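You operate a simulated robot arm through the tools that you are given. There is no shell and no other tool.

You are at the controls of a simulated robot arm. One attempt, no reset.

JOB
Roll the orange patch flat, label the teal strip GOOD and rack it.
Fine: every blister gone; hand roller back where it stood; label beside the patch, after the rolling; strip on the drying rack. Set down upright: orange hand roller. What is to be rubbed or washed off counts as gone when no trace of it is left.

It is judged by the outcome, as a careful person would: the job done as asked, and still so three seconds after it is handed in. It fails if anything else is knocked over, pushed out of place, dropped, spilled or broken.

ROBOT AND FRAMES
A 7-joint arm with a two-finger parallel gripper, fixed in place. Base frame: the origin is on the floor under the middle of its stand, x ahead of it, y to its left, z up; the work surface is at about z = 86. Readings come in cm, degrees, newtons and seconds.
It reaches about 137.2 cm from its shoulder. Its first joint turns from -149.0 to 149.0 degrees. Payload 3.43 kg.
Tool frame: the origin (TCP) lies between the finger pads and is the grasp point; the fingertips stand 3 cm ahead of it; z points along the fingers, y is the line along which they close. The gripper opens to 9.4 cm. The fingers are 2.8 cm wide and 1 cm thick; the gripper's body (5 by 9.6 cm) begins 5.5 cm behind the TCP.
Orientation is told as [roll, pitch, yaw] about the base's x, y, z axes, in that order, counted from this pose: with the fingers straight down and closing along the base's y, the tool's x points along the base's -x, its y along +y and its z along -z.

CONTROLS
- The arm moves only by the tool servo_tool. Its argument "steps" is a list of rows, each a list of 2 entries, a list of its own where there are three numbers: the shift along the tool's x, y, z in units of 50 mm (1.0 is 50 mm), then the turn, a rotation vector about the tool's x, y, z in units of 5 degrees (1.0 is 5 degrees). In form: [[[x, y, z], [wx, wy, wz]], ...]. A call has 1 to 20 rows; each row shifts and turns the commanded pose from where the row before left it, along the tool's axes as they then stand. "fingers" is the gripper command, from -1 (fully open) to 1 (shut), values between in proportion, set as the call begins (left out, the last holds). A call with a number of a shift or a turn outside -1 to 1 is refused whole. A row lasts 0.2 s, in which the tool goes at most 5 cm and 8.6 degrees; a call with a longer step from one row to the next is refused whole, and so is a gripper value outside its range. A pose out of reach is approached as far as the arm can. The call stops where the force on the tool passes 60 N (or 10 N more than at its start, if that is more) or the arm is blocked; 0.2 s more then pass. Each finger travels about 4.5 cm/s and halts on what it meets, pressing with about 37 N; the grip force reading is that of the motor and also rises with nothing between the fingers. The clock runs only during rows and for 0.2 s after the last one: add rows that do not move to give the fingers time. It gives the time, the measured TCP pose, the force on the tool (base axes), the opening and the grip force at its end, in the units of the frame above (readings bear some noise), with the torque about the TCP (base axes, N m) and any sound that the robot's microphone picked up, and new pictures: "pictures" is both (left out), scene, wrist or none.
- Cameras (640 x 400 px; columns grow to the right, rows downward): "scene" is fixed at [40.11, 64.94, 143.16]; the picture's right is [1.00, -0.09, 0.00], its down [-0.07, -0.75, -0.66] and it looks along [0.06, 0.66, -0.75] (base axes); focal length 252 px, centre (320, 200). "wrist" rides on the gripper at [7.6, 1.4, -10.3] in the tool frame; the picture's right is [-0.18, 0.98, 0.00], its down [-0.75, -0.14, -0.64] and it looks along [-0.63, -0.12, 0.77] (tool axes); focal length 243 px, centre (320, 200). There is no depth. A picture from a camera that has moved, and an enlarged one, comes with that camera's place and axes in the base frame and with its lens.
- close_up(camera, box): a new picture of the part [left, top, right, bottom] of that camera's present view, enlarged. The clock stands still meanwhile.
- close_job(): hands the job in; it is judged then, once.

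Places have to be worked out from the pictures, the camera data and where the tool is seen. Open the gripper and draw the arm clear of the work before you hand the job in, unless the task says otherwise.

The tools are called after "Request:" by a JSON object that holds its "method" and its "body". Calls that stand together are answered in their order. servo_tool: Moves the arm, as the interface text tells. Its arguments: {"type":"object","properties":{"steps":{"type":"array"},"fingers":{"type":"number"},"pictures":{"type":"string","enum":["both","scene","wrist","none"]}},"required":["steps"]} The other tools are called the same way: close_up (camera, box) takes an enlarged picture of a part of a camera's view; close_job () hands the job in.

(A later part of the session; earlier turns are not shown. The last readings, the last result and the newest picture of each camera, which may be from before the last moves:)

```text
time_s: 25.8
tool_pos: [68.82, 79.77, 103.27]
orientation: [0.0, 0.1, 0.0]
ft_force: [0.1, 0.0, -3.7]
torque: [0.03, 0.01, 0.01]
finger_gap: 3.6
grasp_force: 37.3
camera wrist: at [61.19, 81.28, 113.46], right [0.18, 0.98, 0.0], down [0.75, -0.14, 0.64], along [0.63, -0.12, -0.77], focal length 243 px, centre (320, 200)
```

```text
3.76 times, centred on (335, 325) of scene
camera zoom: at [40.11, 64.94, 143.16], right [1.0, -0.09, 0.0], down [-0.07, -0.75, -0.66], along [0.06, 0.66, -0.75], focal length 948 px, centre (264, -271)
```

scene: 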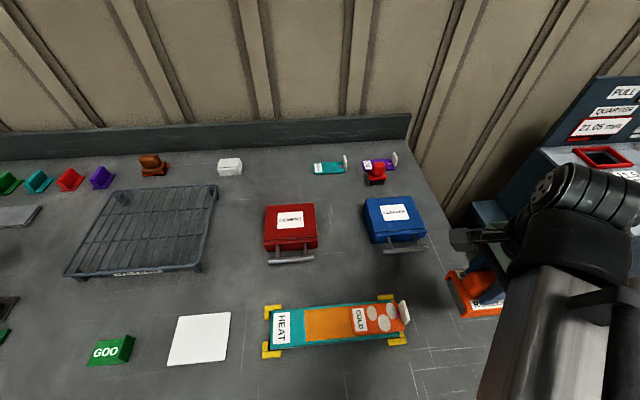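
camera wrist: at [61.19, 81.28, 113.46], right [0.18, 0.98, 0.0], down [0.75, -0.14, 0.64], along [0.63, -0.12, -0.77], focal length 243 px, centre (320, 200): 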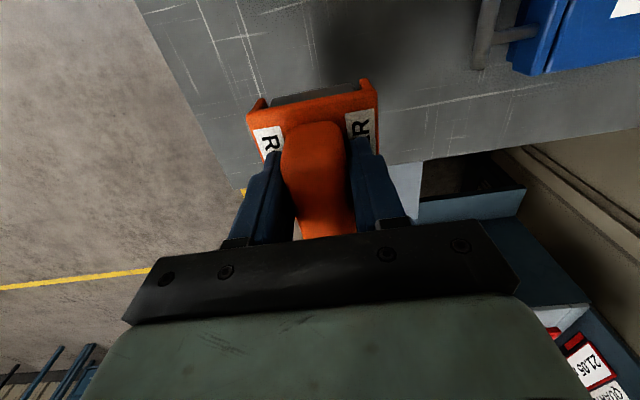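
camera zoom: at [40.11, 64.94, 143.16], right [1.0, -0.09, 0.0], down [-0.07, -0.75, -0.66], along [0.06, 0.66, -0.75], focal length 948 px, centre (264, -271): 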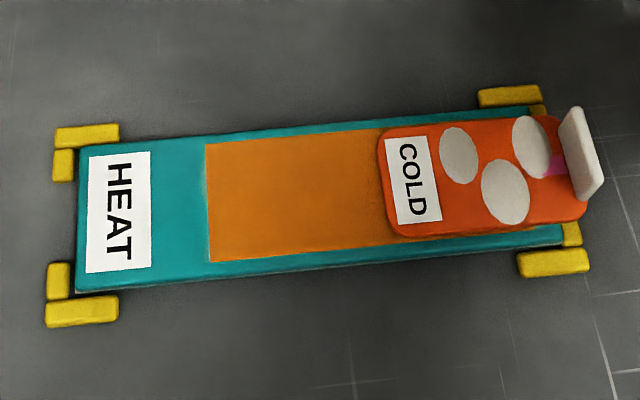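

All three blisters are still there and the patch has slid about 2 cm to the right, overhanging the strip end, so it isn't bonded yet and must be put back. I'll check whether the roller shifted in the grip.

Request:
{"method": "close_up", "body": {"camera": "wrist", "box": [220, 60, 410, 250]}}

Request:
{"method": "close_up", "body": {"camera": "scene", "box": [430, 230, 530, 330]}}

```text
2.11 times, centred on (315, 155) of wrist
camera zoom: at [61.19, 81.28, 113.46], right [0.18, 0.98, 0.0], down [0.75, -0.14, 0.64], along [0.63, -0.12, -0.77], focal length 511 px, centre (330, 295)
```

zoom: 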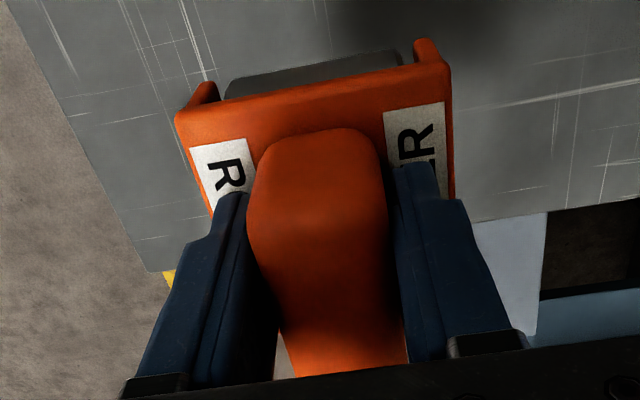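

```text
4.00 times, centred on (480, 280) of scene
camera zoom: at [40.11, 64.94, 143.16], right [1.0, -0.09, 0.0], down [-0.07, -0.75, -0.66], along [0.06, 0.66, -0.75], focal length 1007 px, centre (-320, -120)
```

zoom: 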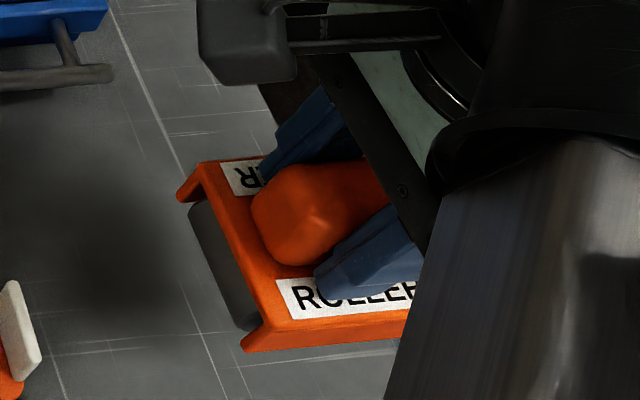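

The roller looks only slightly rotated in the grip. To restore the patch, I'll come down to the right of the strip with the level roller and use the drum's front to push the white tab back toward −x.

Request:
{"method": "servo_tool", "body": {"steps": [[[0, 0.04, 0.5], [0, 0, 0]], [[0, 0, 0.5], [0, 0, 0]], [[0, 0, 0.3], [0, 0, 0]], [[0, 0, 0.15], [0, 0, 0]], [[0.42, 0, 0], [0, 0, 0]], [[0.42, 0, 0], [0, 0, 0]], [[0.36, 0, 0], [0, 0, 0]], [[0, 0, 0], [0, 0, 0]]], "fingers": 1}}

Request:
{"method": "close_up", "body": {"camera": "scene", "box": [320, 270, 480, 370]}}

Request:
{"method": "close_up", "body": {"camera": "wrist", "box": [220, 0, 420, 130]}}

```text
time_s: 27.6
tool_pos: [62.81, 80.25, 96.08]
orientation: [0.0, 0.0, 0.0]
ft_force: [-0.1, 0.0, -2.9]
torque: [-0.03, 0.05, 0.01]
finger_gap: 3.64
grasp_force: 37.4
camera wrist: at [55.09, 81.64, 106.18], right [0.18, 0.98, 0.0], down [0.75, -0.14, 0.64], along [0.63, -0.12, -0.77], focal length 243 px, centre (320, 200)
```

scene: 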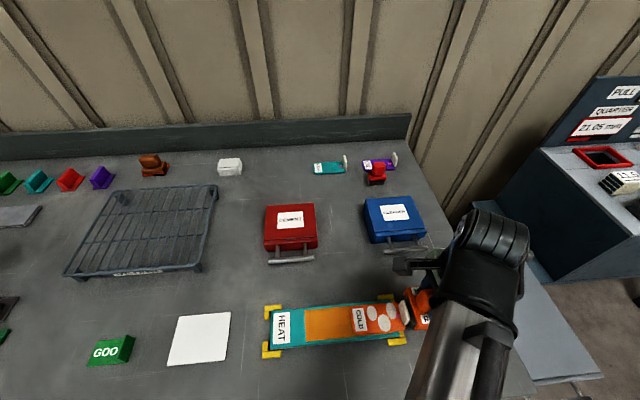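
wrist: 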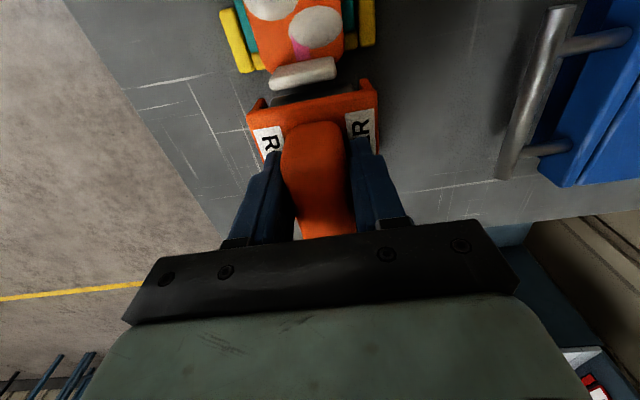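

```text
4.00 times, centred on (400, 320) of scene
camera zoom: at [40.11, 64.94, 143.16], right [1.0, -0.09, 0.0], down [-0.07, -0.75, -0.66], along [0.06, 0.66, -0.75], focal length 1007 px, centre (0, -280)
```

zoom: 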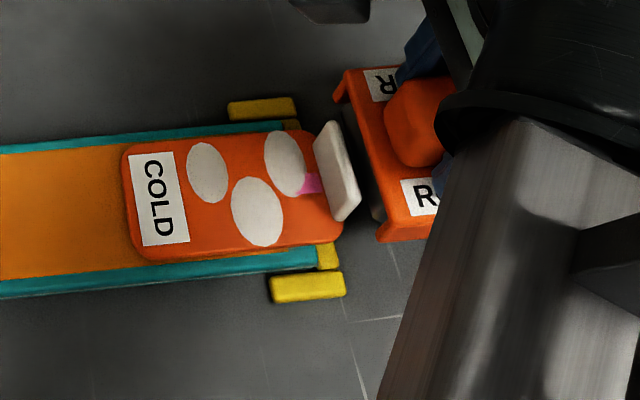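

```text
3.08 times, centred on (320, 65) of wrist
camera zoom: at [55.09, 81.64, 106.18], right [0.18, 0.98, 0.0], down [0.75, -0.14, 0.64], along [0.63, -0.12, -0.77], focal length 746 px, centre (320, 615)
```

zoom: 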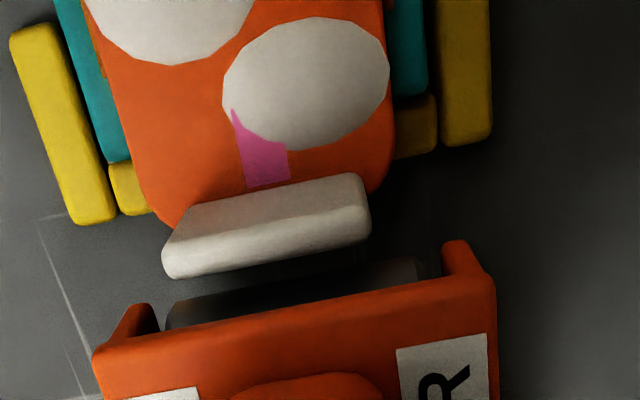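

The drum front is about 1 cm right of the tab and lined up with it. I'll push slowly toward −x by 2.9 cm to bring the tab back to x≈56–56.7.

Request:
{"method": "servo_tool", "body": {"steps": [[[0.06, -0.01, 0], [0, 0, 0]], [[0.06, -0.01, 0], [0, 0, 0]], [[0.06, -0.01, 0], [0, 0, 0]], [[0.06, -0.01, 0], [0, 0, 0]], [[0.06, 0, 0], [0, 0, 0]], [[0.06, 0, 0], [0, 0, 0]], [[0.06, 0, 0], [0, 0, 0]], [[0.06, 0, 0], [0, 0, 0]], [[0.06, 0, 0], [0, 0, 0]], [[0, 0, 0], [0, 0, 0]]], "fingers": 1}}

Request:
{"method": "close_up", "body": {"camera": "scene", "box": [320, 270, 480, 370]}}

Request:
{"method": "close_up", "body": {"camera": "wrist", "box": [220, 0, 420, 130]}}

```text
time_s: 29.8
tool_pos: [60.11, 79.88, 96.09]
orientation: [0.0, -0.1, -0.1]
ft_force: [0.1, -0.7, -3.3]
torque: [-0.05, -0.01, 0.0]
finger_gap: 3.65
grasp_force: 36.6
camera wrist: at [52.46, 81.39, 106.17], right [0.18, 0.98, 0.0], down [0.75, -0.14, 0.64], along [0.63, -0.12, -0.77], focal length 243 px, centre (320, 200)
```

scene: 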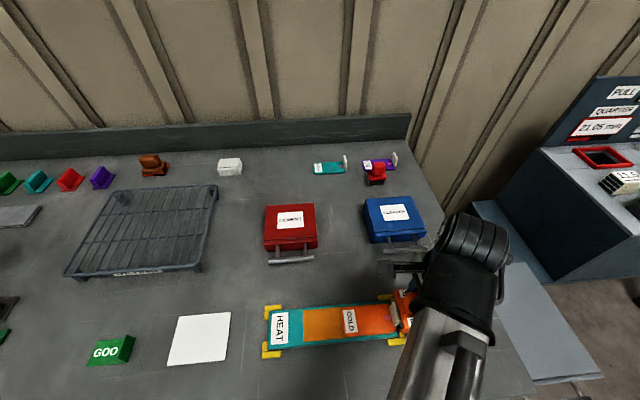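
wrist: 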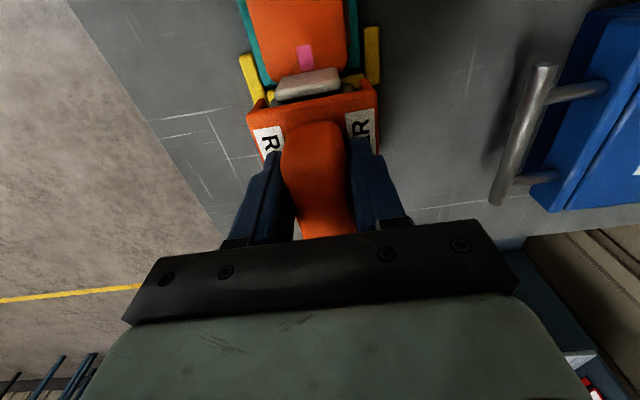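

```text
4.00 times, centred on (400, 320) of scene
camera zoom: at [40.11, 64.94, 143.16], right [1.0, -0.09, 0.0], down [-0.07, -0.75, -0.66], along [0.06, 0.66, -0.75], focal length 1007 px, centre (0, -280)
```

zoom: 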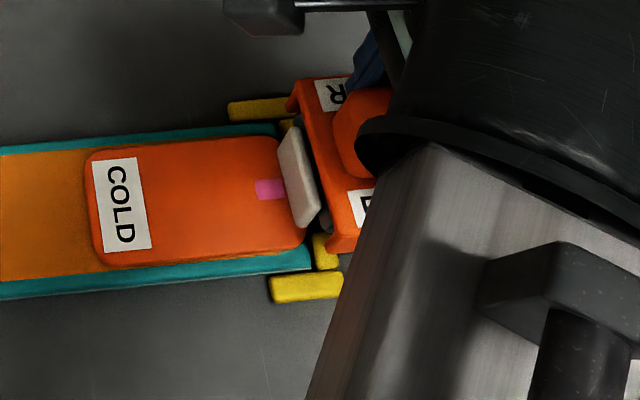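

```text
3.08 times, centred on (320, 65) of wrist
camera zoom: at [52.46, 81.39, 106.17], right [0.18, 0.98, 0.0], down [0.75, -0.14, 0.64], along [0.63, -0.12, -0.77], focal length 746 px, centre (320, 615)
```

zoom: 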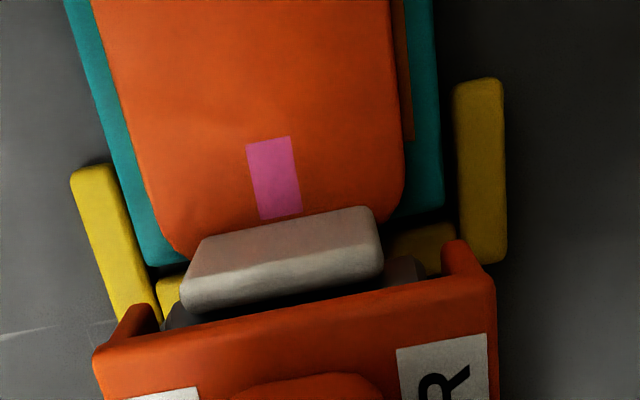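

All three blisters look gone now, and the patch is back at its original place with its tab at the same pixel columns as at the start. I'll back the roller off and check whether it stays flat.

Request:
{"method": "servo_tool", "body": {"steps": [[[-0.1, 0, 0], [0, 0, 0]], [[-0.4, 0, 0], [0, 0, 0]], [[-0.4, 0, -0.3], [0, 0, 0]], [[-0.4, 0, -0.6], [0, 0, 0]], [[-0.4, 0, -0.6], [0, 0, 0]], [[0, 0, 0], [0, 0, 0]]], "fingers": 1}}

Request:
{"method": "close_up", "body": {"camera": "scene", "box": [250, 280, 420, 370]}}

```text
time_s: 31.2
tool_pos: [68.59, 80.0, 103.48]
orientation: [0.0, 0.0, 0.1]
ft_force: [-0.5, -0.3, -3.4]
torque: [0.02, 0.02, 0.01]
finger_gap: 3.65
grasp_force: 36.9
camera wrist: at [60.98, 81.43, 113.67], right [0.18, 0.98, 0.0], down [0.75, -0.14, 0.64], along [0.63, -0.12, -0.77], focal length 243 px, centre (320, 200)
```

scene: 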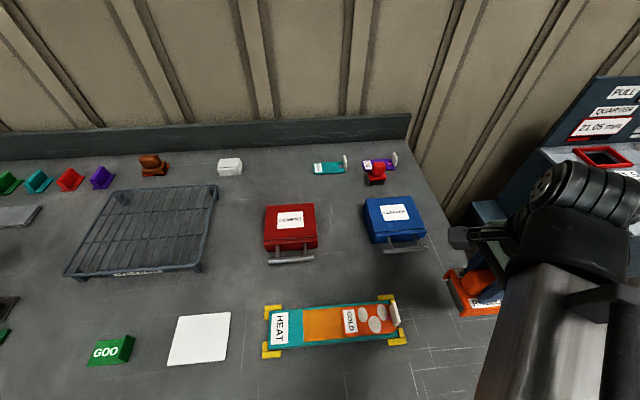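
wrist: 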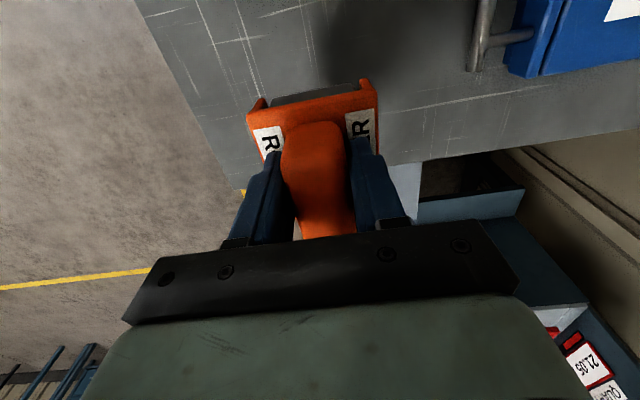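

```text
3.76 times, centred on (335, 325) of scene
camera zoom: at [40.11, 64.94, 143.16], right [1.0, -0.09, 0.0], down [-0.07, -0.75, -0.66], along [0.06, 0.66, -0.75], focal length 948 px, centre (264, -271)
```

zoom: 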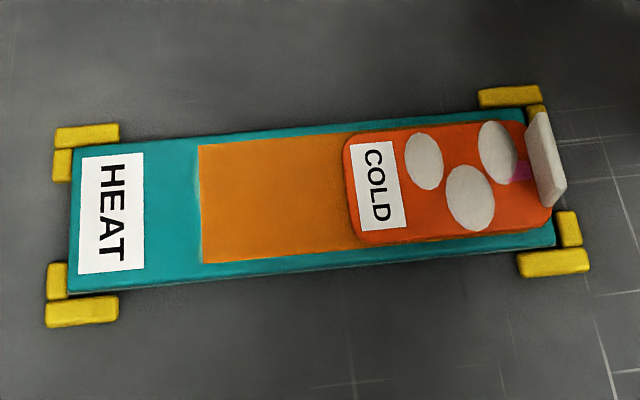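

The blisters came back once the roller was away, so they are not truly rolled out, although the patch is back in its place. The tilted roller doesn't roll cleanly and may have slipped a little in the grip. I'll stand it back on its spot to re-level it and regrip nearer the drum.

Request:
{"method": "servo_tool", "body": {"steps": [[[-0.05, 0, 0.5], [0, 0, 0]], [[0, 0, 0.5], [0, 0, 0]], [[0, 0, 0.4], [0, 0, 0]], [[0, 0, 0.2], [0, 0, 0]], [[0, 0, 0.1], [0, 0, 0]], [[0, 0, 0.06], [0, 0, 0]], [[0, 0, 0], [0, 0, 0]]], "fingers": 1}}

Request:
{"method": "close_up", "body": {"camera": "scene", "box": [410, 260, 510, 340]}}

```text
time_s: 32.8
tool_pos: [68.85, 79.89, 94.7]
orientation: [0.1, 0.0, -0.1]
ft_force: [-0.3, 0.4, -3.4]
torque: [0.0, 0.01, -0.01]
finger_gap: 3.63
grasp_force: 37.2
camera wrist: at [61.21, 81.4, 104.87], right [0.18, 0.98, 0.0], down [0.75, -0.14, 0.64], along [0.63, -0.12, -0.77], focal length 243 px, centre (320, 200)
```

scene: 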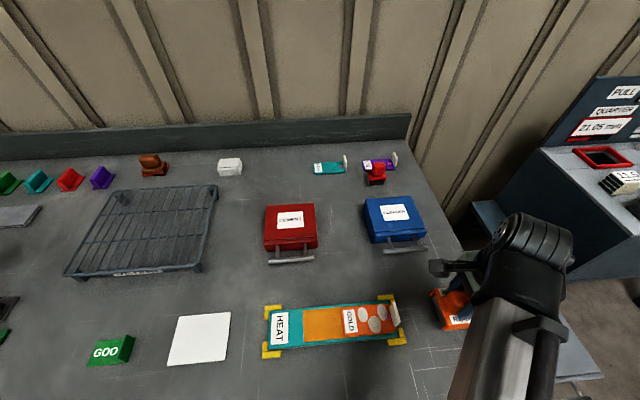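
wrist: 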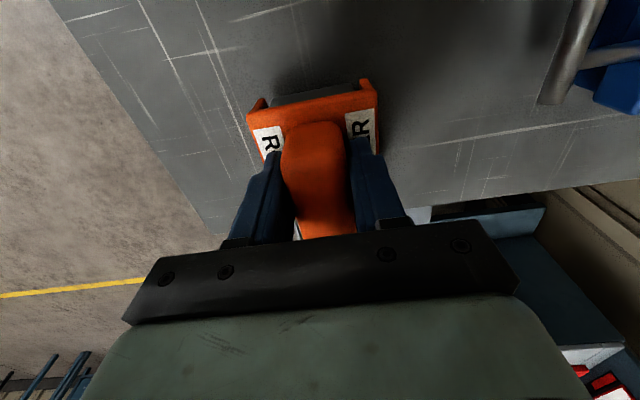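

```text
5.00 times, centred on (460, 300) of scene
camera zoom: at [40.11, 64.94, 143.16], right [1.0, -0.09, 0.0], down [-0.07, -0.75, -0.66], along [0.06, 0.66, -0.75], focal length 1259 px, centre (-380, -300)
```

zoom: 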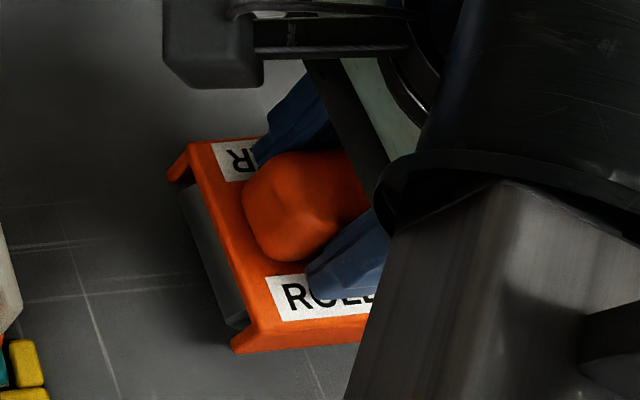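

I'm at 94.7 with no contact. I'll lower gently in 1–2 mm steps until the roller touches.

Request:
{"method": "servo_tool", "body": {"steps": [[[0, 0.01, 0.04], [0, 0, 0]], [[0, 0, 0.03], [0, 0, 0]], [[0, 0, 0.03], [0, 0, 0]], [[0, 0, 0], [0, 0, 0]]], "fingers": 1, "pictures": "none"}}

```text
time_s: 33.8
tool_pos: [68.87, 80.06, 94.1]
orientation: [0.0, 0.1, 0.1]
ft_force: [-0.1, -0.4, -3.9]
torque: [-0.01, 0.04, 0.01]
finger_gap: 3.61
grasp_force: 37.0
```

Request:
{"method": "servo_tool", "body": {"steps": [[[0, 0, 0.02], [0, 0, 0]], [[0, 0, 0.02], [0, 0, 0]], [[0, 0, 0], [0, 0, 0]]], "fingers": 1, "pictures": "none"}}

```text
time_s: 34.6
tool_pos: [68.97, 80.09, 94.14]
orientation: [0.0, 0.1, 0.1]
ft_force: [0.1, 0.4, -3.2]
torque: [0.01, 0.03, -0.05]
finger_gap: 3.64
grasp_force: 36.9
```

There's still no touch (readings are noisy by about 1 mm). I'll lower 2 mm more.

Request:
{"method": "servo_tool", "body": {"steps": [[[0, 0, 0.02], [0, 0, 0]], [[0, 0, 0.02], [0, 0, 0]], [[0, 0, 0], [0, 0, 0]], [[0, 0, 0], [0, 0, 0]]], "fingers": 1, "pictures": "none"}}

```text
time_s: 35.6
tool_pos: [69.02, 80.0, 93.83]
orientation: [-0.1, 0.0, 0.0]
ft_force: [-0.6, 0.0, -3.6]
torque: [-0.03, 0.06, -0.02]
finger_gap: 3.62
grasp_force: 36.9
```

Request:
{"method": "servo_tool", "body": {"steps": [[[0, 0, 0.02], [0, 0, 0]], [[0, 0, 0.02], [0, 0, 0]], [[0, 0, 0], [0, 0, 0]], [[0, 0, 0], [0, 0, 0]]], "fingers": 1, "pictures": "both"}}

Request:
{"method": "close_up", "body": {"camera": "wrist", "box": [220, 60, 410, 250]}}

Request:
{"method": "close_up", "body": {"camera": "scene", "box": [410, 260, 510, 340]}}

```text
time_s: 36.6
tool_pos: [68.92, 79.95, 93.63]
orientation: [0.1, -0.1, 0.0]
ft_force: [-0.1, 0.7, -3.9]
torque: [0.0, 0.05, -0.02]
finger_gap: 3.6
grasp_force: 36.8
camera wrist: at [61.2, 81.47, 103.73], right [0.18, 0.98, 0.0], down [0.75, -0.14, 0.64], along [0.63, -0.12, -0.77], focal length 243 px, centre (320, 200)
```

scene: 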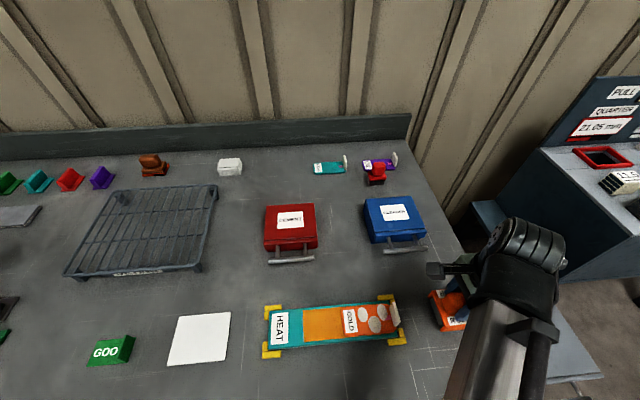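
wrist: 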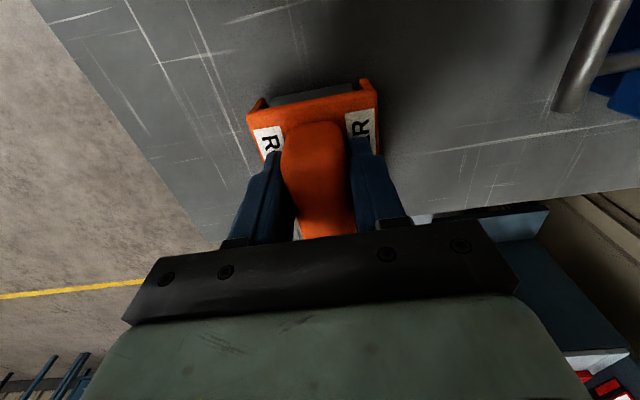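

```text
2.11 times, centred on (315, 155) of wrist
camera zoom: at [61.2, 81.47, 103.73], right [0.18, 0.98, 0.0], down [0.75, -0.14, 0.64], along [0.63, -0.12, -0.77], focal length 511 px, centre (330, 295)
```

zoom: 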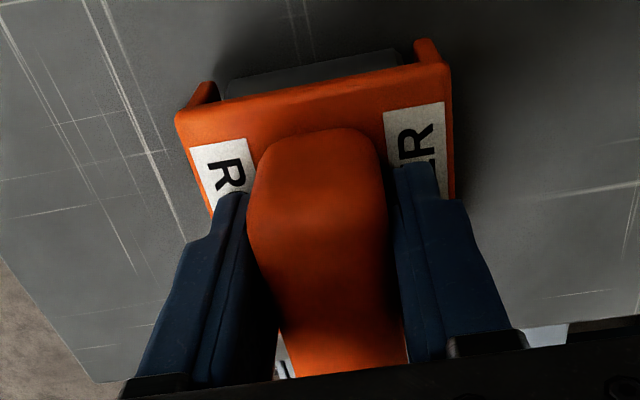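

```text
5.00 times, centred on (460, 300) of scene
camera zoom: at [40.11, 64.94, 143.16], right [1.0, -0.09, 0.0], down [-0.07, -0.75, -0.66], along [0.06, 0.66, -0.75], focal length 1259 px, centre (-380, -300)
```

zoom: 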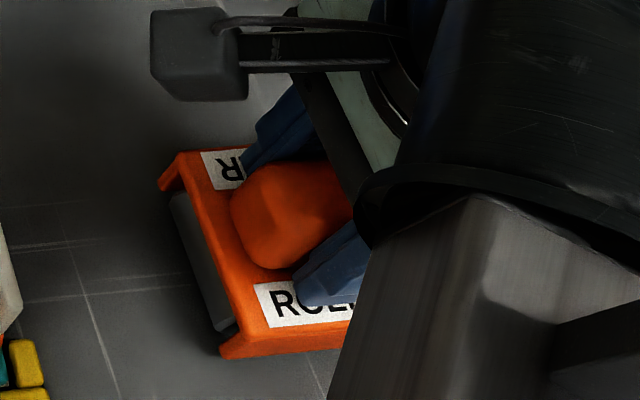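

The roller has evidently slid up in the grip by half a centimetre or so while pressing. I'll keep lowering in small steps until it touches the table.

Request:
{"method": "servo_tool", "body": {"steps": [[[0, 0, 0.03], [0, 0, 0]], [[0, 0, 0.03], [0, 0, 0]], [[0, 0, 0], [0, 0, 0]]], "fingers": 1, "pictures": "none"}}

```text
time_s: 37.4
tool_pos: [68.9, 80.13, 93.39]
orientation: [0.1, 0.0, -0.1]
ft_force: [-0.6, -0.8, 8.5]
torque: [-0.01, 0.22, -0.03]
finger_gap: 3.62
grasp_force: 37.0
```

It touched at z 93.39 with the contact under the drum, so the roller had slid up about 0.6 cm in the grip without turning. I'm opening the fingers now and checking how it stands.

Request:
{"method": "servo_tool", "body": {"steps": [[[0, 0, 0], [0, 0, 0]], [[0, 0, 0], [0, 0, 0]], [[0, 0, 0], [0, 0, 0]], [[0, 0, 0], [0, 0, 0]], [[0, 0, 0], [0, 0, 0]]], "fingers": -1}}

Request:
{"method": "close_up", "body": {"camera": "wrist", "box": [220, 60, 410, 250]}}

```text
time_s: 38.6
tool_pos: [68.89, 80.07, 93.31]
orientation: [0.0, -0.1, 0.0]
ft_force: [-0.9, 1.0, 0.3]
torque: [0.01, -0.02, 0.01]
finger_gap: 9.41
grasp_force: 0.0
camera wrist: at [61.19, 81.46, 103.44], right [0.18, 0.98, 0.0], down [0.75, -0.14, 0.64], along [0.63, -0.12, -0.77], focal length 243 px, centre (320, 200)
```

scene: 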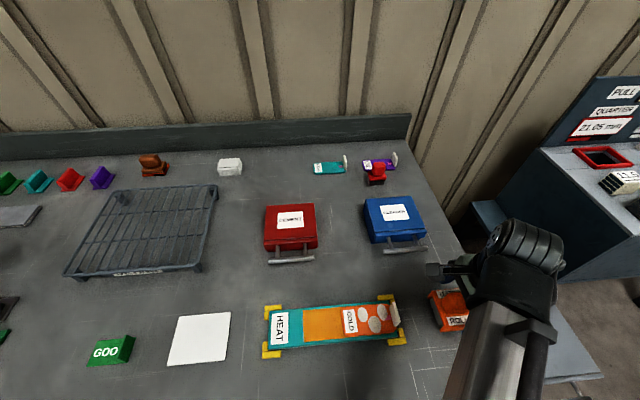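
wrist: 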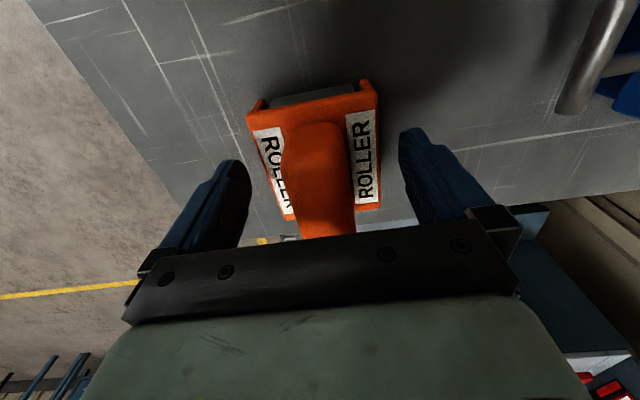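

```text
2.11 times, centred on (315, 155) of wrist
camera zoom: at [61.19, 81.46, 103.44], right [0.18, 0.98, 0.0], down [0.75, -0.14, 0.64], along [0.63, -0.12, -0.77], focal length 511 px, centre (330, 295)
```

zoom: 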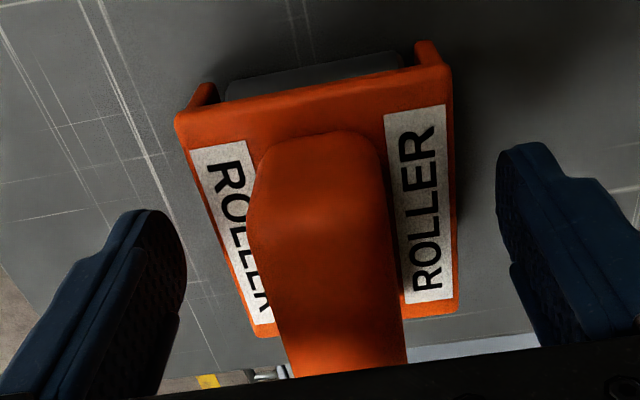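

The roller stands square and unchanged, and its handle simply slid down to where it was. I'll regrip with the fingertips almost on the plate, so that pressing pushes through the plate rather than slipping, then lift and tilt only 15°.

Request:
{"method": "servo_tool", "body": {"steps": [[[0, -0.014, -0.028], [0, 0, 0]], [[0, 0, 0], [0, 0, 0]], [[0, 0, 0], [0, 0, 0]], [[0, 0, 0], [0, 0, 0]], [[0, 0, 0], [0, 0, 0]], [[0, 0, 0], [0, 0, 0]], [[0, 0, 0], [0, 0, 0]]], "fingers": 1, "pictures": "none"}}

```text
time_s: 40.2
tool_pos: [68.97, 79.95, 93.53]
orientation: [0.1, -0.1, 0.0]
ft_force: [0.0, 1.2, 0.9]
torque: [0.09, 0.02, 0.0]
finger_gap: 3.61
grasp_force: 36.3
```

Regripped at (68.9, 80.0, 93.5). I'm lifting, carrying the roller over the COLD end of the patch, tilting 15° rear-up and lowering to just above the surface.

Request:
{"method": "servo_tool", "body": {"steps": [[[0, 0, -0.2], [0, 0, 0]], [[0, 0, -0.5], [0, 0, 0]], [[0, 0, -0.6], [0, 0, 0]], [[0, 0, -0.6], [0, 0, 0]], [[0.86, 0, 0], [0, 0, 0]], [[0.86, 0, 0], [0, 0, 0]], [[0.86, 0, 0], [0, 0, 0]], [[0.86, 0, 0], [0, 0, 0]], [[0.86, 0, 0], [0, 0, 0]], [[0, 0, 0], [0, -1, 0]], [[0, 0, 0], [0, -1, 0]], [[0, 0, 0], [0, -1, 0]], [[0.0854, 0, 0.319], [0, 0, 0]], [[0.0854, 0, 0.319], [0, 0, 0]], [[0.0854, 0, 0.319], [0, 0, 0]], [[0.0854, 0, 0.319], [0, 0, 0]], [[0, 0, 0], [0, 0, 0]]], "fingers": 1}}

```text
time_s: 43.8
tool_pos: [47.25, 79.95, 96.36]
orientation: [-0.1, -15.0, -0.1]
ft_force: [-0.7, -0.8, -4.0]
torque: [0.04, 0.09, 0.01]
finger_gap: 3.62
grasp_force: 37.6
camera wrist: at [37.27, 81.36, 104.15], right [0.18, 0.98, 0.05], down [0.56, -0.14, 0.82], along [0.81, -0.12, -0.58], focal length 243 px, centre (320, 200)
```

scene: 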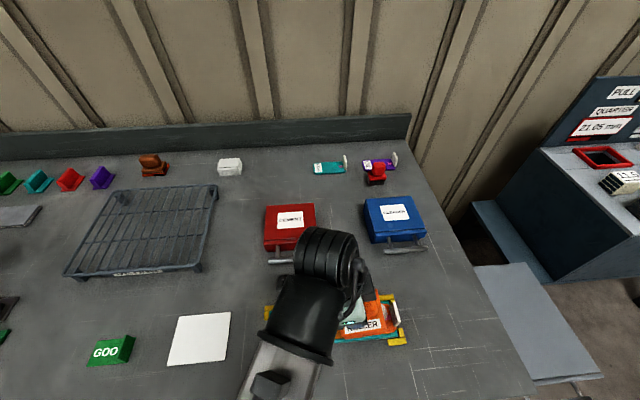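
wrist: 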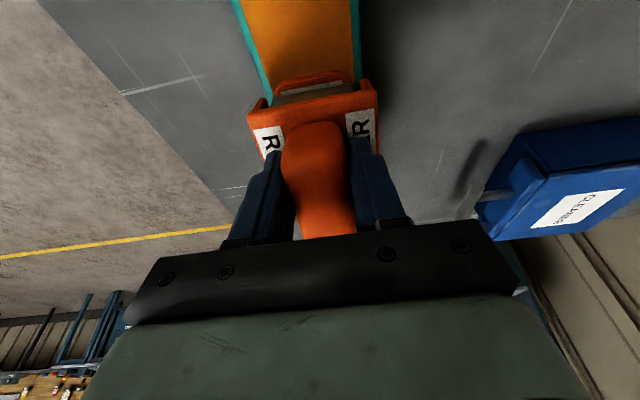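

I'm hovering with no contact at 96.36. Lowering gently to find the surface.

Request:
{"method": "servo_tool", "body": {"steps": [[[0.0078, 0, 0.029], [0, 0, 0]], [[0.0078, 0, 0.029], [0, 0, 0]], [[0.0078, 0, 0.029], [0, 0, 0]], [[0.0078, 0, 0.029], [0, 0, 0]], [[0, 0, 0], [0, 0, 0]], [[0, 0, 0], [0, 0, 0]]], "fingers": 1, "pictures": "none"}}

```text
time_s: 45.2
tool_pos: [47.33, 79.94, 95.77]
orientation: [-0.1, -15.1, 0.1]
ft_force: [-0.5, 0.1, -3.0]
torque: [0.04, 0.06, 0.01]
finger_gap: 3.62
grasp_force: 37.3
```

Request:
{"method": "servo_tool", "body": {"steps": [[[0.0078, 0, 0.029], [0, 0, 0]], [[0.0078, 0, 0.029], [0, 0, 0]], [[0, 0, 0], [0, 0, 0]], [[0, 0, 0], [0, 0, 0]]], "fingers": 1, "pictures": "none"}}

```text
time_s: 46.2
tool_pos: [47.33, 80.01, 95.68]
orientation: [0.1, -15.1, -0.1]
ft_force: [-0.4, 1.8, 29.0]
torque: [0.12, 0.09, 0.0]
finger_gap: 3.61
grasp_force: 36.7
```

I've got solid drum contact (32 N) right below the TCP at z 95.68. I'll ease off slightly and roll 1.2 cm toward +x, watching for any drag force.

Request:
{"method": "servo_tool", "body": {"steps": [[[-0.003, 0, -0.0116], [0, 0, 0]], [[-0.058, 0, 0.0155], [0, 0, 0]], [[-0.058, 0, 0.0155], [0, 0, 0]], [[-0.058, 0, 0.0155], [0, 0, 0]], [[-0.058, 0, 0.0155], [0, 0, 0]]], "fingers": 1, "pictures": "wrist"}}

Request:
{"method": "close_up", "body": {"camera": "wrist", "box": [200, 0, 420, 160]}}

```text
time_s: 47.4
tool_pos: [48.58, 79.95, 95.55]
orientation: [0.1, -15.1, 0.1]
ft_force: [0.3, 1.8, 33.1]
torque: [0.06, 0.09, 0.02]
finger_gap: 3.61
grasp_force: 36.7
camera wrist: at [38.47, 81.3, 103.41], right [0.18, 0.98, 0.05], down [0.56, -0.14, 0.82], along [0.81, -0.12, -0.58], focal length 243 px, centre (320, 200)
```

wrist: 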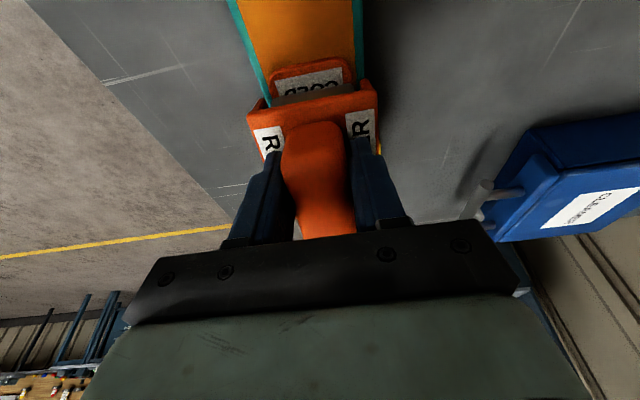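

```text
2.50 times, centred on (310, 80) of wrist
camera zoom: at [38.47, 81.3, 103.41], right [0.18, 0.98, 0.05], down [0.56, -0.14, 0.82], along [0.81, -0.12, -0.58], focal length 606 px, centre (345, 500)
```

zoom: 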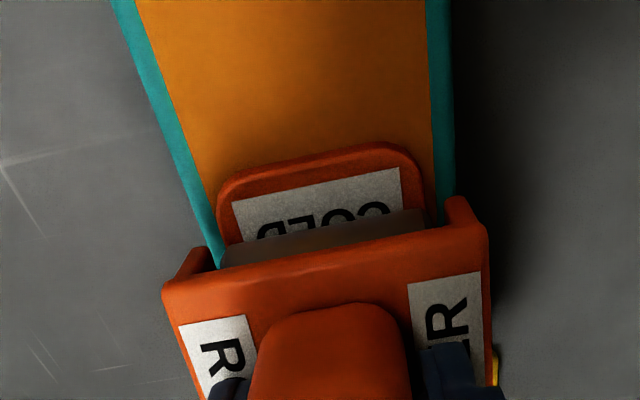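

The roller turns freely (36 N down, almost no drag) and the patch edge stays put at x≈45.7. I'll continue rolling toward the tab.

Request:
{"method": "servo_tool", "body": {"steps": [[[-0.058, 0, 0.0125], [0, 0, 0]], [[-0.058, 0, 0.0155], [0, 0, 0]], [[-0.058, 0, 0.0155], [0, 0, 0]], [[-0.058, 0, 0.0155], [0, 0, 0]], [[-0.058, 0, 0.0155], [0, 0, 0]], [[-0.058, 0, 0.0155], [0, 0, 0]], [[-0.058, 0, 0.0155], [0, 0, 0]], [[-0.058, 0, 0.0155], [0, 0, 0]]], "fingers": 1, "pictures": "wrist"}}

Request:
{"method": "close_up", "body": {"camera": "wrist", "box": [200, 0, 420, 160]}}

```text
time_s: 49.2
tool_pos: [50.89, 79.96, 95.51]
orientation: [0.0, -15.0, 0.1]
ft_force: [-25.3, -1.1, 27.7]
torque: [-0.05, 1.31, -0.01]
finger_gap: 3.61
grasp_force: 37.5
camera wrist: at [40.67, 81.31, 103.39], right [0.18, 0.98, 0.05], down [0.56, -0.14, 0.81], along [0.81, -0.12, -0.58], focal length 243 px, centre (320, 200)
```

wrist: 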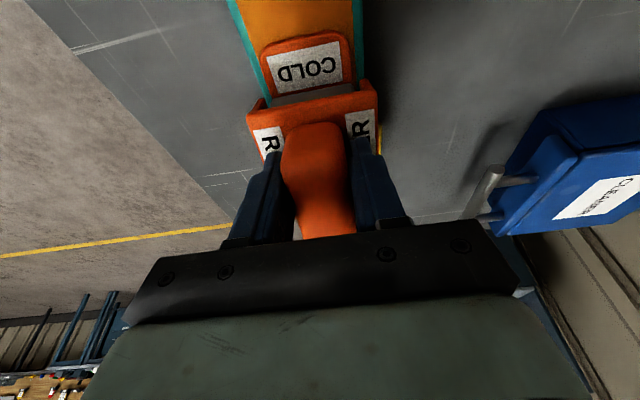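

```text
2.50 times, centred on (310, 80) of wrist
camera zoom: at [40.67, 81.31, 103.39], right [0.18, 0.98, 0.05], down [0.56, -0.14, 0.81], along [0.81, -0.12, -0.58], focal length 606 px, centre (345, 500)
```

zoom: 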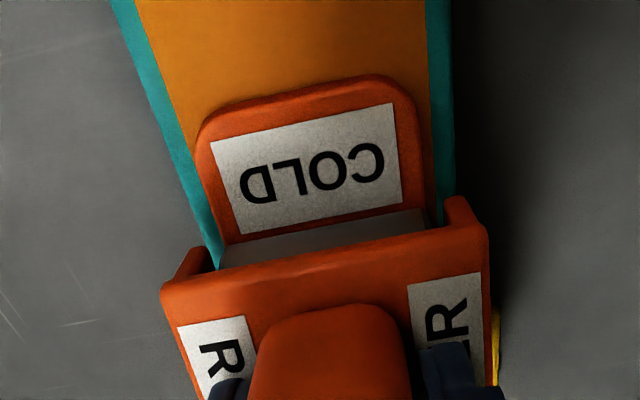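

Now there's −25 N horizontally acting at z≈90.6, so something under the rear of the roller (a foot) is catching the tab. In this orientation it can't reach the blisters. I'll back off, lift, level, and turn the roller 180° so its drum faces the tab.

Request:
{"method": "servo_tool", "body": {"steps": [[[0.0966, 0, -0.0259], [0, 0, 0]], [[0.0, 0, -0.1], [0, 0, 0]], [[-0.06, 0, -0.3], [0, 0, 0]], [[-0.15, 0, -0.55], [0, 0, 0]], [[-0.15, 0, -0.55], [0, 0, 0]], [[0, 0, 0], [0, 1, 0]], [[0, 0, 0], [0, 1, 0]], [[0, 0, 0], [0, 1, 0]], [[0, 0, 0], [0, 0, -1]], [[0, 0, 0], [0, 0, -1]], [[0, 0, 0], [0, 0, -1]], [[0, 0, 0], [0, 0, -1]], [[0, 0, 0], [0, 0, -1]], [[0, 0, 0], [0, 0, -1]], [[0, 0, 0], [0, 0, 0]]], "fingers": 1}}

Request:
{"method": "close_up", "body": {"camera": "scene", "box": [250, 280, 420, 370]}}

```text
time_s: 52.4
tool_pos: [50.3, 79.92, 103.17]
orientation: [0.0, 0.0, 30.1]
ft_force: [0.4, -0.1, -4.3]
torque: [-0.01, 0.01, -0.02]
finger_gap: 3.62
grasp_force: 37.1
camera wrist: at [42.9, 77.38, 113.32], right [-0.33, 0.94, 0.0], down [0.72, 0.26, 0.64], along [0.61, 0.21, -0.77], focal length 243 px, centre (320, 200)
```

scene: 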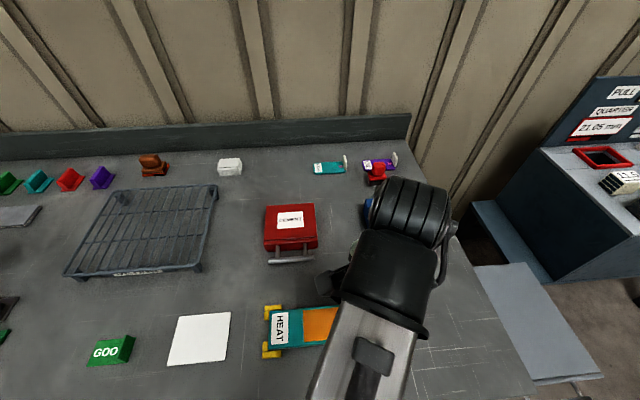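
wrist: 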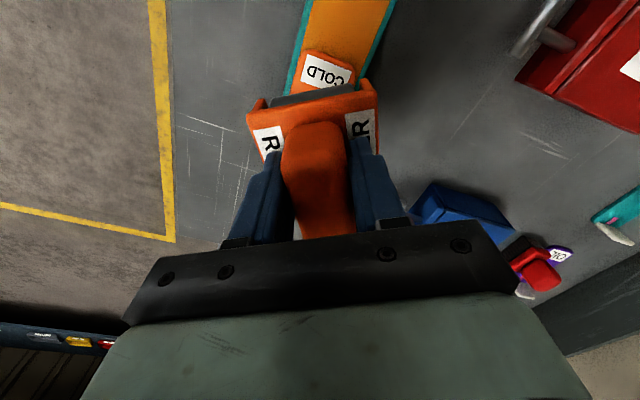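

```text
3.76 times, centred on (335, 325) of scene
camera zoom: at [40.11, 64.94, 143.16], right [1.0, -0.09, 0.0], down [-0.07, -0.75, -0.66], along [0.06, 0.66, -0.75], focal length 948 px, centre (264, -271)
```

zoom: 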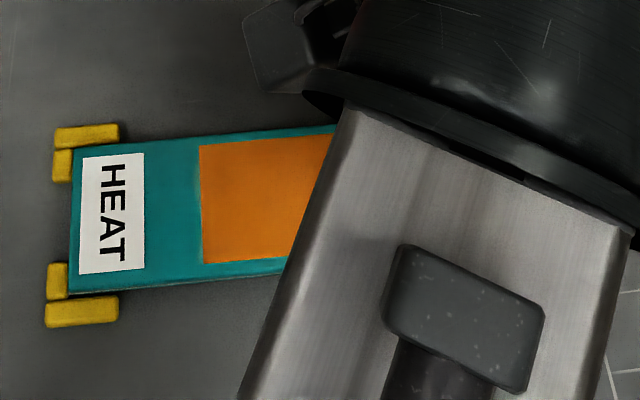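

The yaw reached 30° without trouble. I'll continue turning in the same direction.

Request:
{"method": "servo_tool", "body": {"steps": [[[0, 0, 0], [0, 0, -1]], [[0, 0, 0], [0, 0, -1]], [[0, 0, 0], [0, 0, -1]], [[0, 0, 0], [0, 0, -1]], [[0, 0, 0], [0, 0, -1]], [[0, 0, 0], [0, 0, -1]], [[0, 0, 0], [0, 0, -1]], [[0, 0, 0], [0, 0, -1]], [[0, 0, 0], [0, 0, -1]], [[0, 0, 0], [0, 0, -1]], [[0, 0, 0], [0, 0, -1]], [[0, 0, 0], [0, 0, -1]], [[0, 0, 0], [0, 0, -1]], [[0, 0, 0], [0, 0, -1]], [[0, 0, 0], [0, 0, -1]], [[0, 0, 0], [0, 0, -1]], [[0, 0, 0], [0, 0, -1]], [[0, 0, 0], [0, 0, -1]]], "fingers": 1}}

```text
time_s: 56.2
tool_pos: [50.34, 79.95, 103.19]
orientation: [0.0, 0.0, 120.1]
ft_force: [0.0, 0.4, -4.3]
torque: [-0.01, -0.03, -0.02]
finger_gap: 3.62
grasp_force: 37.2
camera wrist: at [52.81, 72.67, 113.33], right [-0.94, -0.33, 0.0], down [-0.26, 0.72, 0.64], along [-0.21, 0.61, -0.77], focal length 243 px, centre (320, 200)
```

scene: 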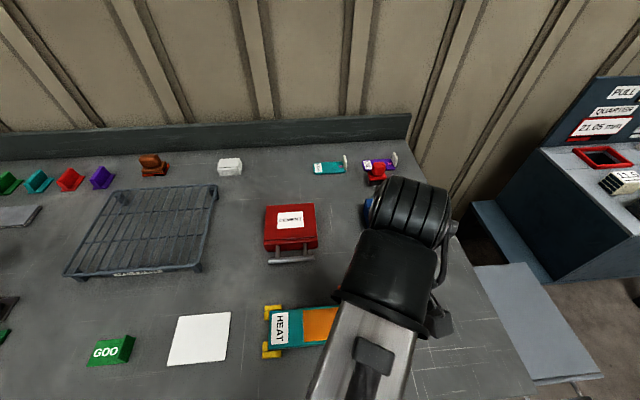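
wrist: 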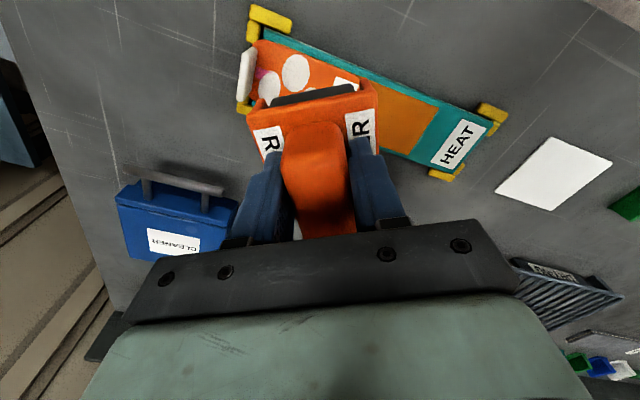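

The yaw is 120° and still free. I'll finish the turn to 180°.

Request:
{"method": "servo_tool", "body": {"steps": [[[0, 0, 0], [0, 0, -1]], [[0, 0, 0], [0, 0, -1]], [[0, 0, 0], [0, 0, -1]], [[0, 0, 0], [0, 0, -1]], [[0, 0, 0], [0, 0, -1]], [[0, 0, 0], [0, 0, -1]], [[0, 0, 0], [0, 0, -1]], [[0, 0, 0], [0, 0, -1]], [[0, 0, 0], [0, 0, -1]], [[0, 0, 0], [0, 0, -1]], [[0, 0, 0], [0, 0, -1]], [[0, 0, 0], [0, 0, -1]], [[0, 0, 0], [0, 0, 0]]], "fingers": 1}}

Request:
{"method": "close_up", "body": {"camera": "wrist", "box": [200, 0, 440, 160]}}

```text
time_s: 59.0
tool_pos: [50.16, 79.86, 103.27]
orientation: [-0.1, -0.1, -179.9]
ft_force: [-0.8, -0.1, -3.7]
torque: [0.01, -0.04, 0.01]
finger_gap: 3.62
grasp_force: 36.8
camera wrist: at [57.8, 78.52, 113.33], right [-0.18, -0.98, 0.0], down [-0.75, 0.14, 0.64], along [-0.63, 0.12, -0.77], focal length 243 px, centre (320, 200)
```

scene: 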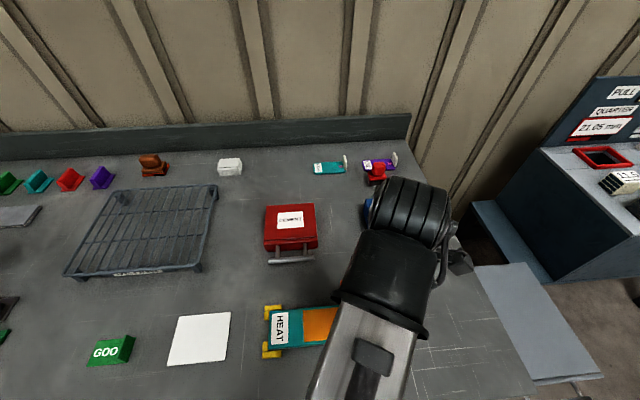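
wrist: 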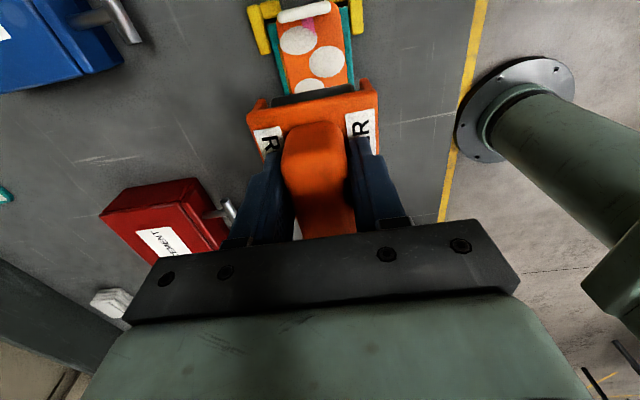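

```text
2.50 times, centred on (320, 80) of wrist
camera zoom: at [57.8, 78.52, 113.33], right [-0.18, -0.98, 0.0], down [-0.75, 0.14, 0.64], along [-0.63, 0.12, -0.77], focal length 606 px, centre (320, 500)
```

zoom: 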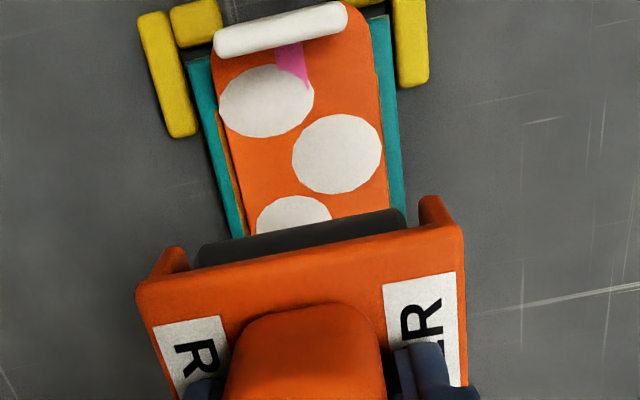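

The turned view shows the drum facing the tab with a clear path, but the last catch nudged the patch about 0.7 cm to the right (tab now near x≈57.1). Before rolling, I'll put it back using the roller's flat side cheek: I move right and turn to yaw 90°.

Request:
{"method": "servo_tool", "body": {"steps": [[[0.95, -0.12, 0], [0, 0, 0]], [[0.95, -0.12, 0], [0, 0, 0]], [[0.95, -0.12, 0], [0, 0, 0]], [[0, 0, 0], [0, 0, 1]], [[0, 0, 0], [0, 0, 1]], [[0, 0, 0], [0, 0, 1]], [[0, 0, 0], [0, 0, 1]], [[0, 0, 0], [0, 0, 1]], [[0, 0, 0], [0, 0, 1]], [[0, 0, 0], [0, 0, 1]], [[0, 0, 0], [0, 0, 1]], [[0, 0, 0], [0, 0, 1]], [[0, 0, 0], [0, 0, 1]], [[0, 0, 0], [0, 0, 1]], [[0, 0, 0], [0, 0, 1]], [[0, 0, 0], [0, 0, 1]], [[0, 0, 0], [0, 0, 1]], [[0, 0, 0], [0, 0, 1]], [[0, 0, 0], [0, 0, 1]], [[0, 0, 0], [0, 0, 1]]], "fingers": 1}}

Request:
{"method": "close_up", "body": {"camera": "scene", "box": [320, 270, 480, 370]}}

```text
time_s: 63.2
tool_pos: [64.49, 81.61, 103.27]
orientation: [0.0, -0.1, 95.1]
ft_force: [0.0, -0.4, -3.9]
torque: [-0.02, 0.0, -0.01]
finger_gap: 3.63
grasp_force: 36.7
camera wrist: at [63.68, 74.04, 113.3], right [-0.99, 0.1, 0.0], down [0.08, 0.76, 0.64], along [0.06, 0.64, -0.77], focal length 243 px, centre (320, 200)
```

scene: 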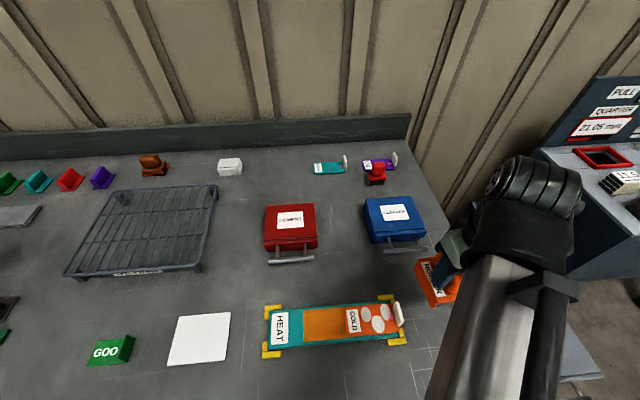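
wrist: 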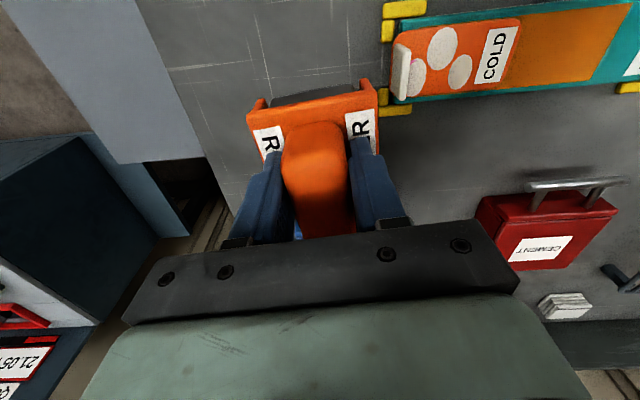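

```text
4.00 times, centred on (400, 320) of scene
camera zoom: at [40.11, 64.94, 143.16], right [1.0, -0.09, 0.0], down [-0.07, -0.75, -0.66], along [0.06, 0.66, -0.75], focal length 1007 px, centre (0, -280)
```

zoom: 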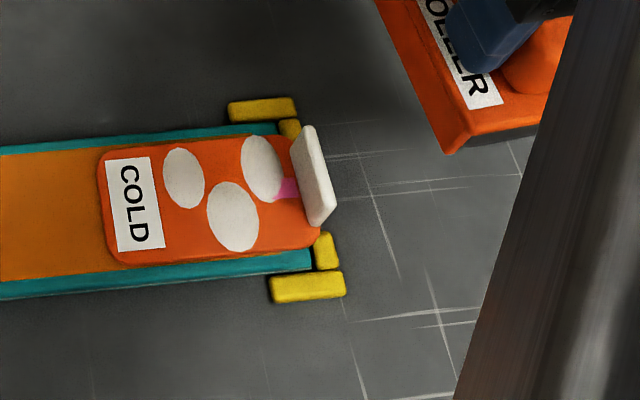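

The patch needs about 0.8 cm back toward −x. I'll finish the turn to 90°, come down to z≈95.2 right of the tab and push it with the cheek.

Request:
{"method": "servo_tool", "body": {"steps": [[[0, 0, 0], [0, 0, 1]], [[0, 0, 0.5], [0, 0, 0]], [[0, 0, 0.5], [0, 0, 0]], [[0, 0, 0.4], [0, 0, 0]], [[0, 0, 0.21], [0, 0, 0]], [[0, 0.4, 0], [0, 0, 0]], [[0, 0.1, 0], [0, 0, 0]], [[0, 0.06, 0], [0, 0, 0]], [[0, 0.06, 0], [0, 0, 0]], [[0, 0.06, 0], [0, 0, 0]], [[0, 0.06, 0], [0, 0, 0]], [[0, 0, 0], [0, 0, 0]]], "fingers": 1}}

Request:
{"method": "close_up", "body": {"camera": "scene", "box": [320, 270, 480, 370]}}

Request:
{"method": "close_up", "body": {"camera": "wrist", "box": [280, 0, 480, 130]}}

```text
time_s: 65.8
tool_pos: [60.67, 81.85, 95.16]
orientation: [0.0, 0.1, 90.0]
ft_force: [0.2, 0.6, -3.6]
torque: [-0.03, -0.04, 0.02]
finger_gap: 3.64
grasp_force: 36.7
camera wrist: at [59.31, 74.14, 105.28], right [-0.98, 0.18, 0.0], down [0.14, 0.75, 0.64], along [0.12, 0.63, -0.77], focal length 243 px, centre (320, 200)
```

scene: 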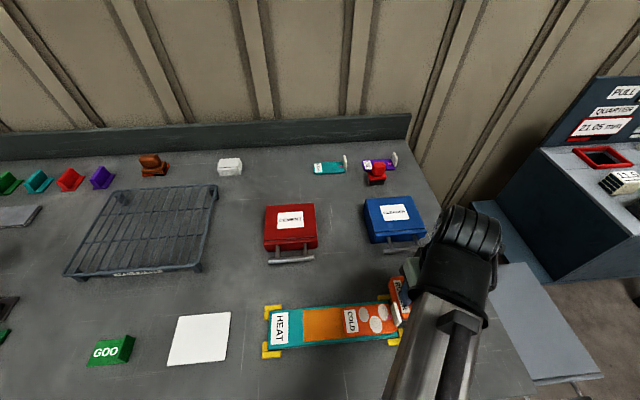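
wrist: 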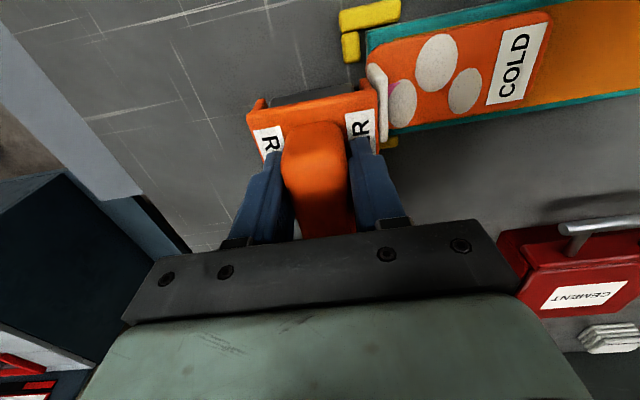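

```text
4.00 times, centred on (400, 320) of scene
camera zoom: at [40.11, 64.94, 143.16], right [1.0, -0.09, 0.0], down [-0.07, -0.75, -0.66], along [0.06, 0.66, -0.75], focal length 1007 px, centre (0, -280)
```

zoom: 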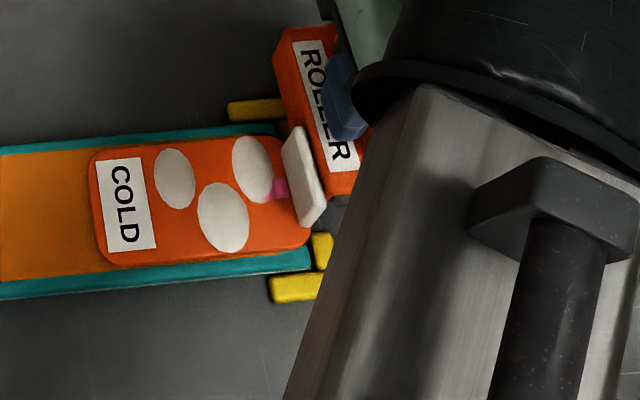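

```text
3.08 times, centred on (380, 65) of wrist
camera zoom: at [59.31, 74.14, 105.28], right [-0.98, 0.18, 0.0], down [0.14, 0.75, 0.64], along [0.12, 0.63, -0.77], focal length 746 px, centre (135, 615)
```

zoom: 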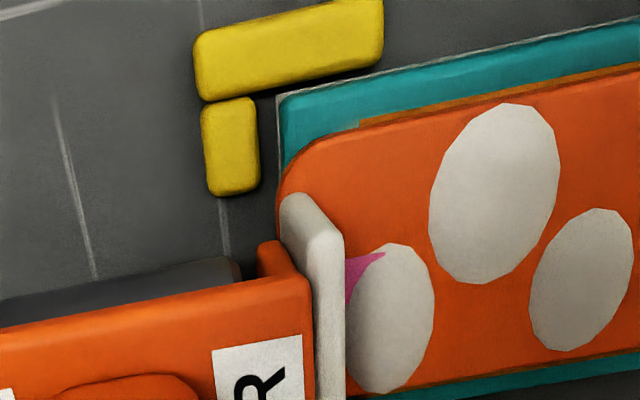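

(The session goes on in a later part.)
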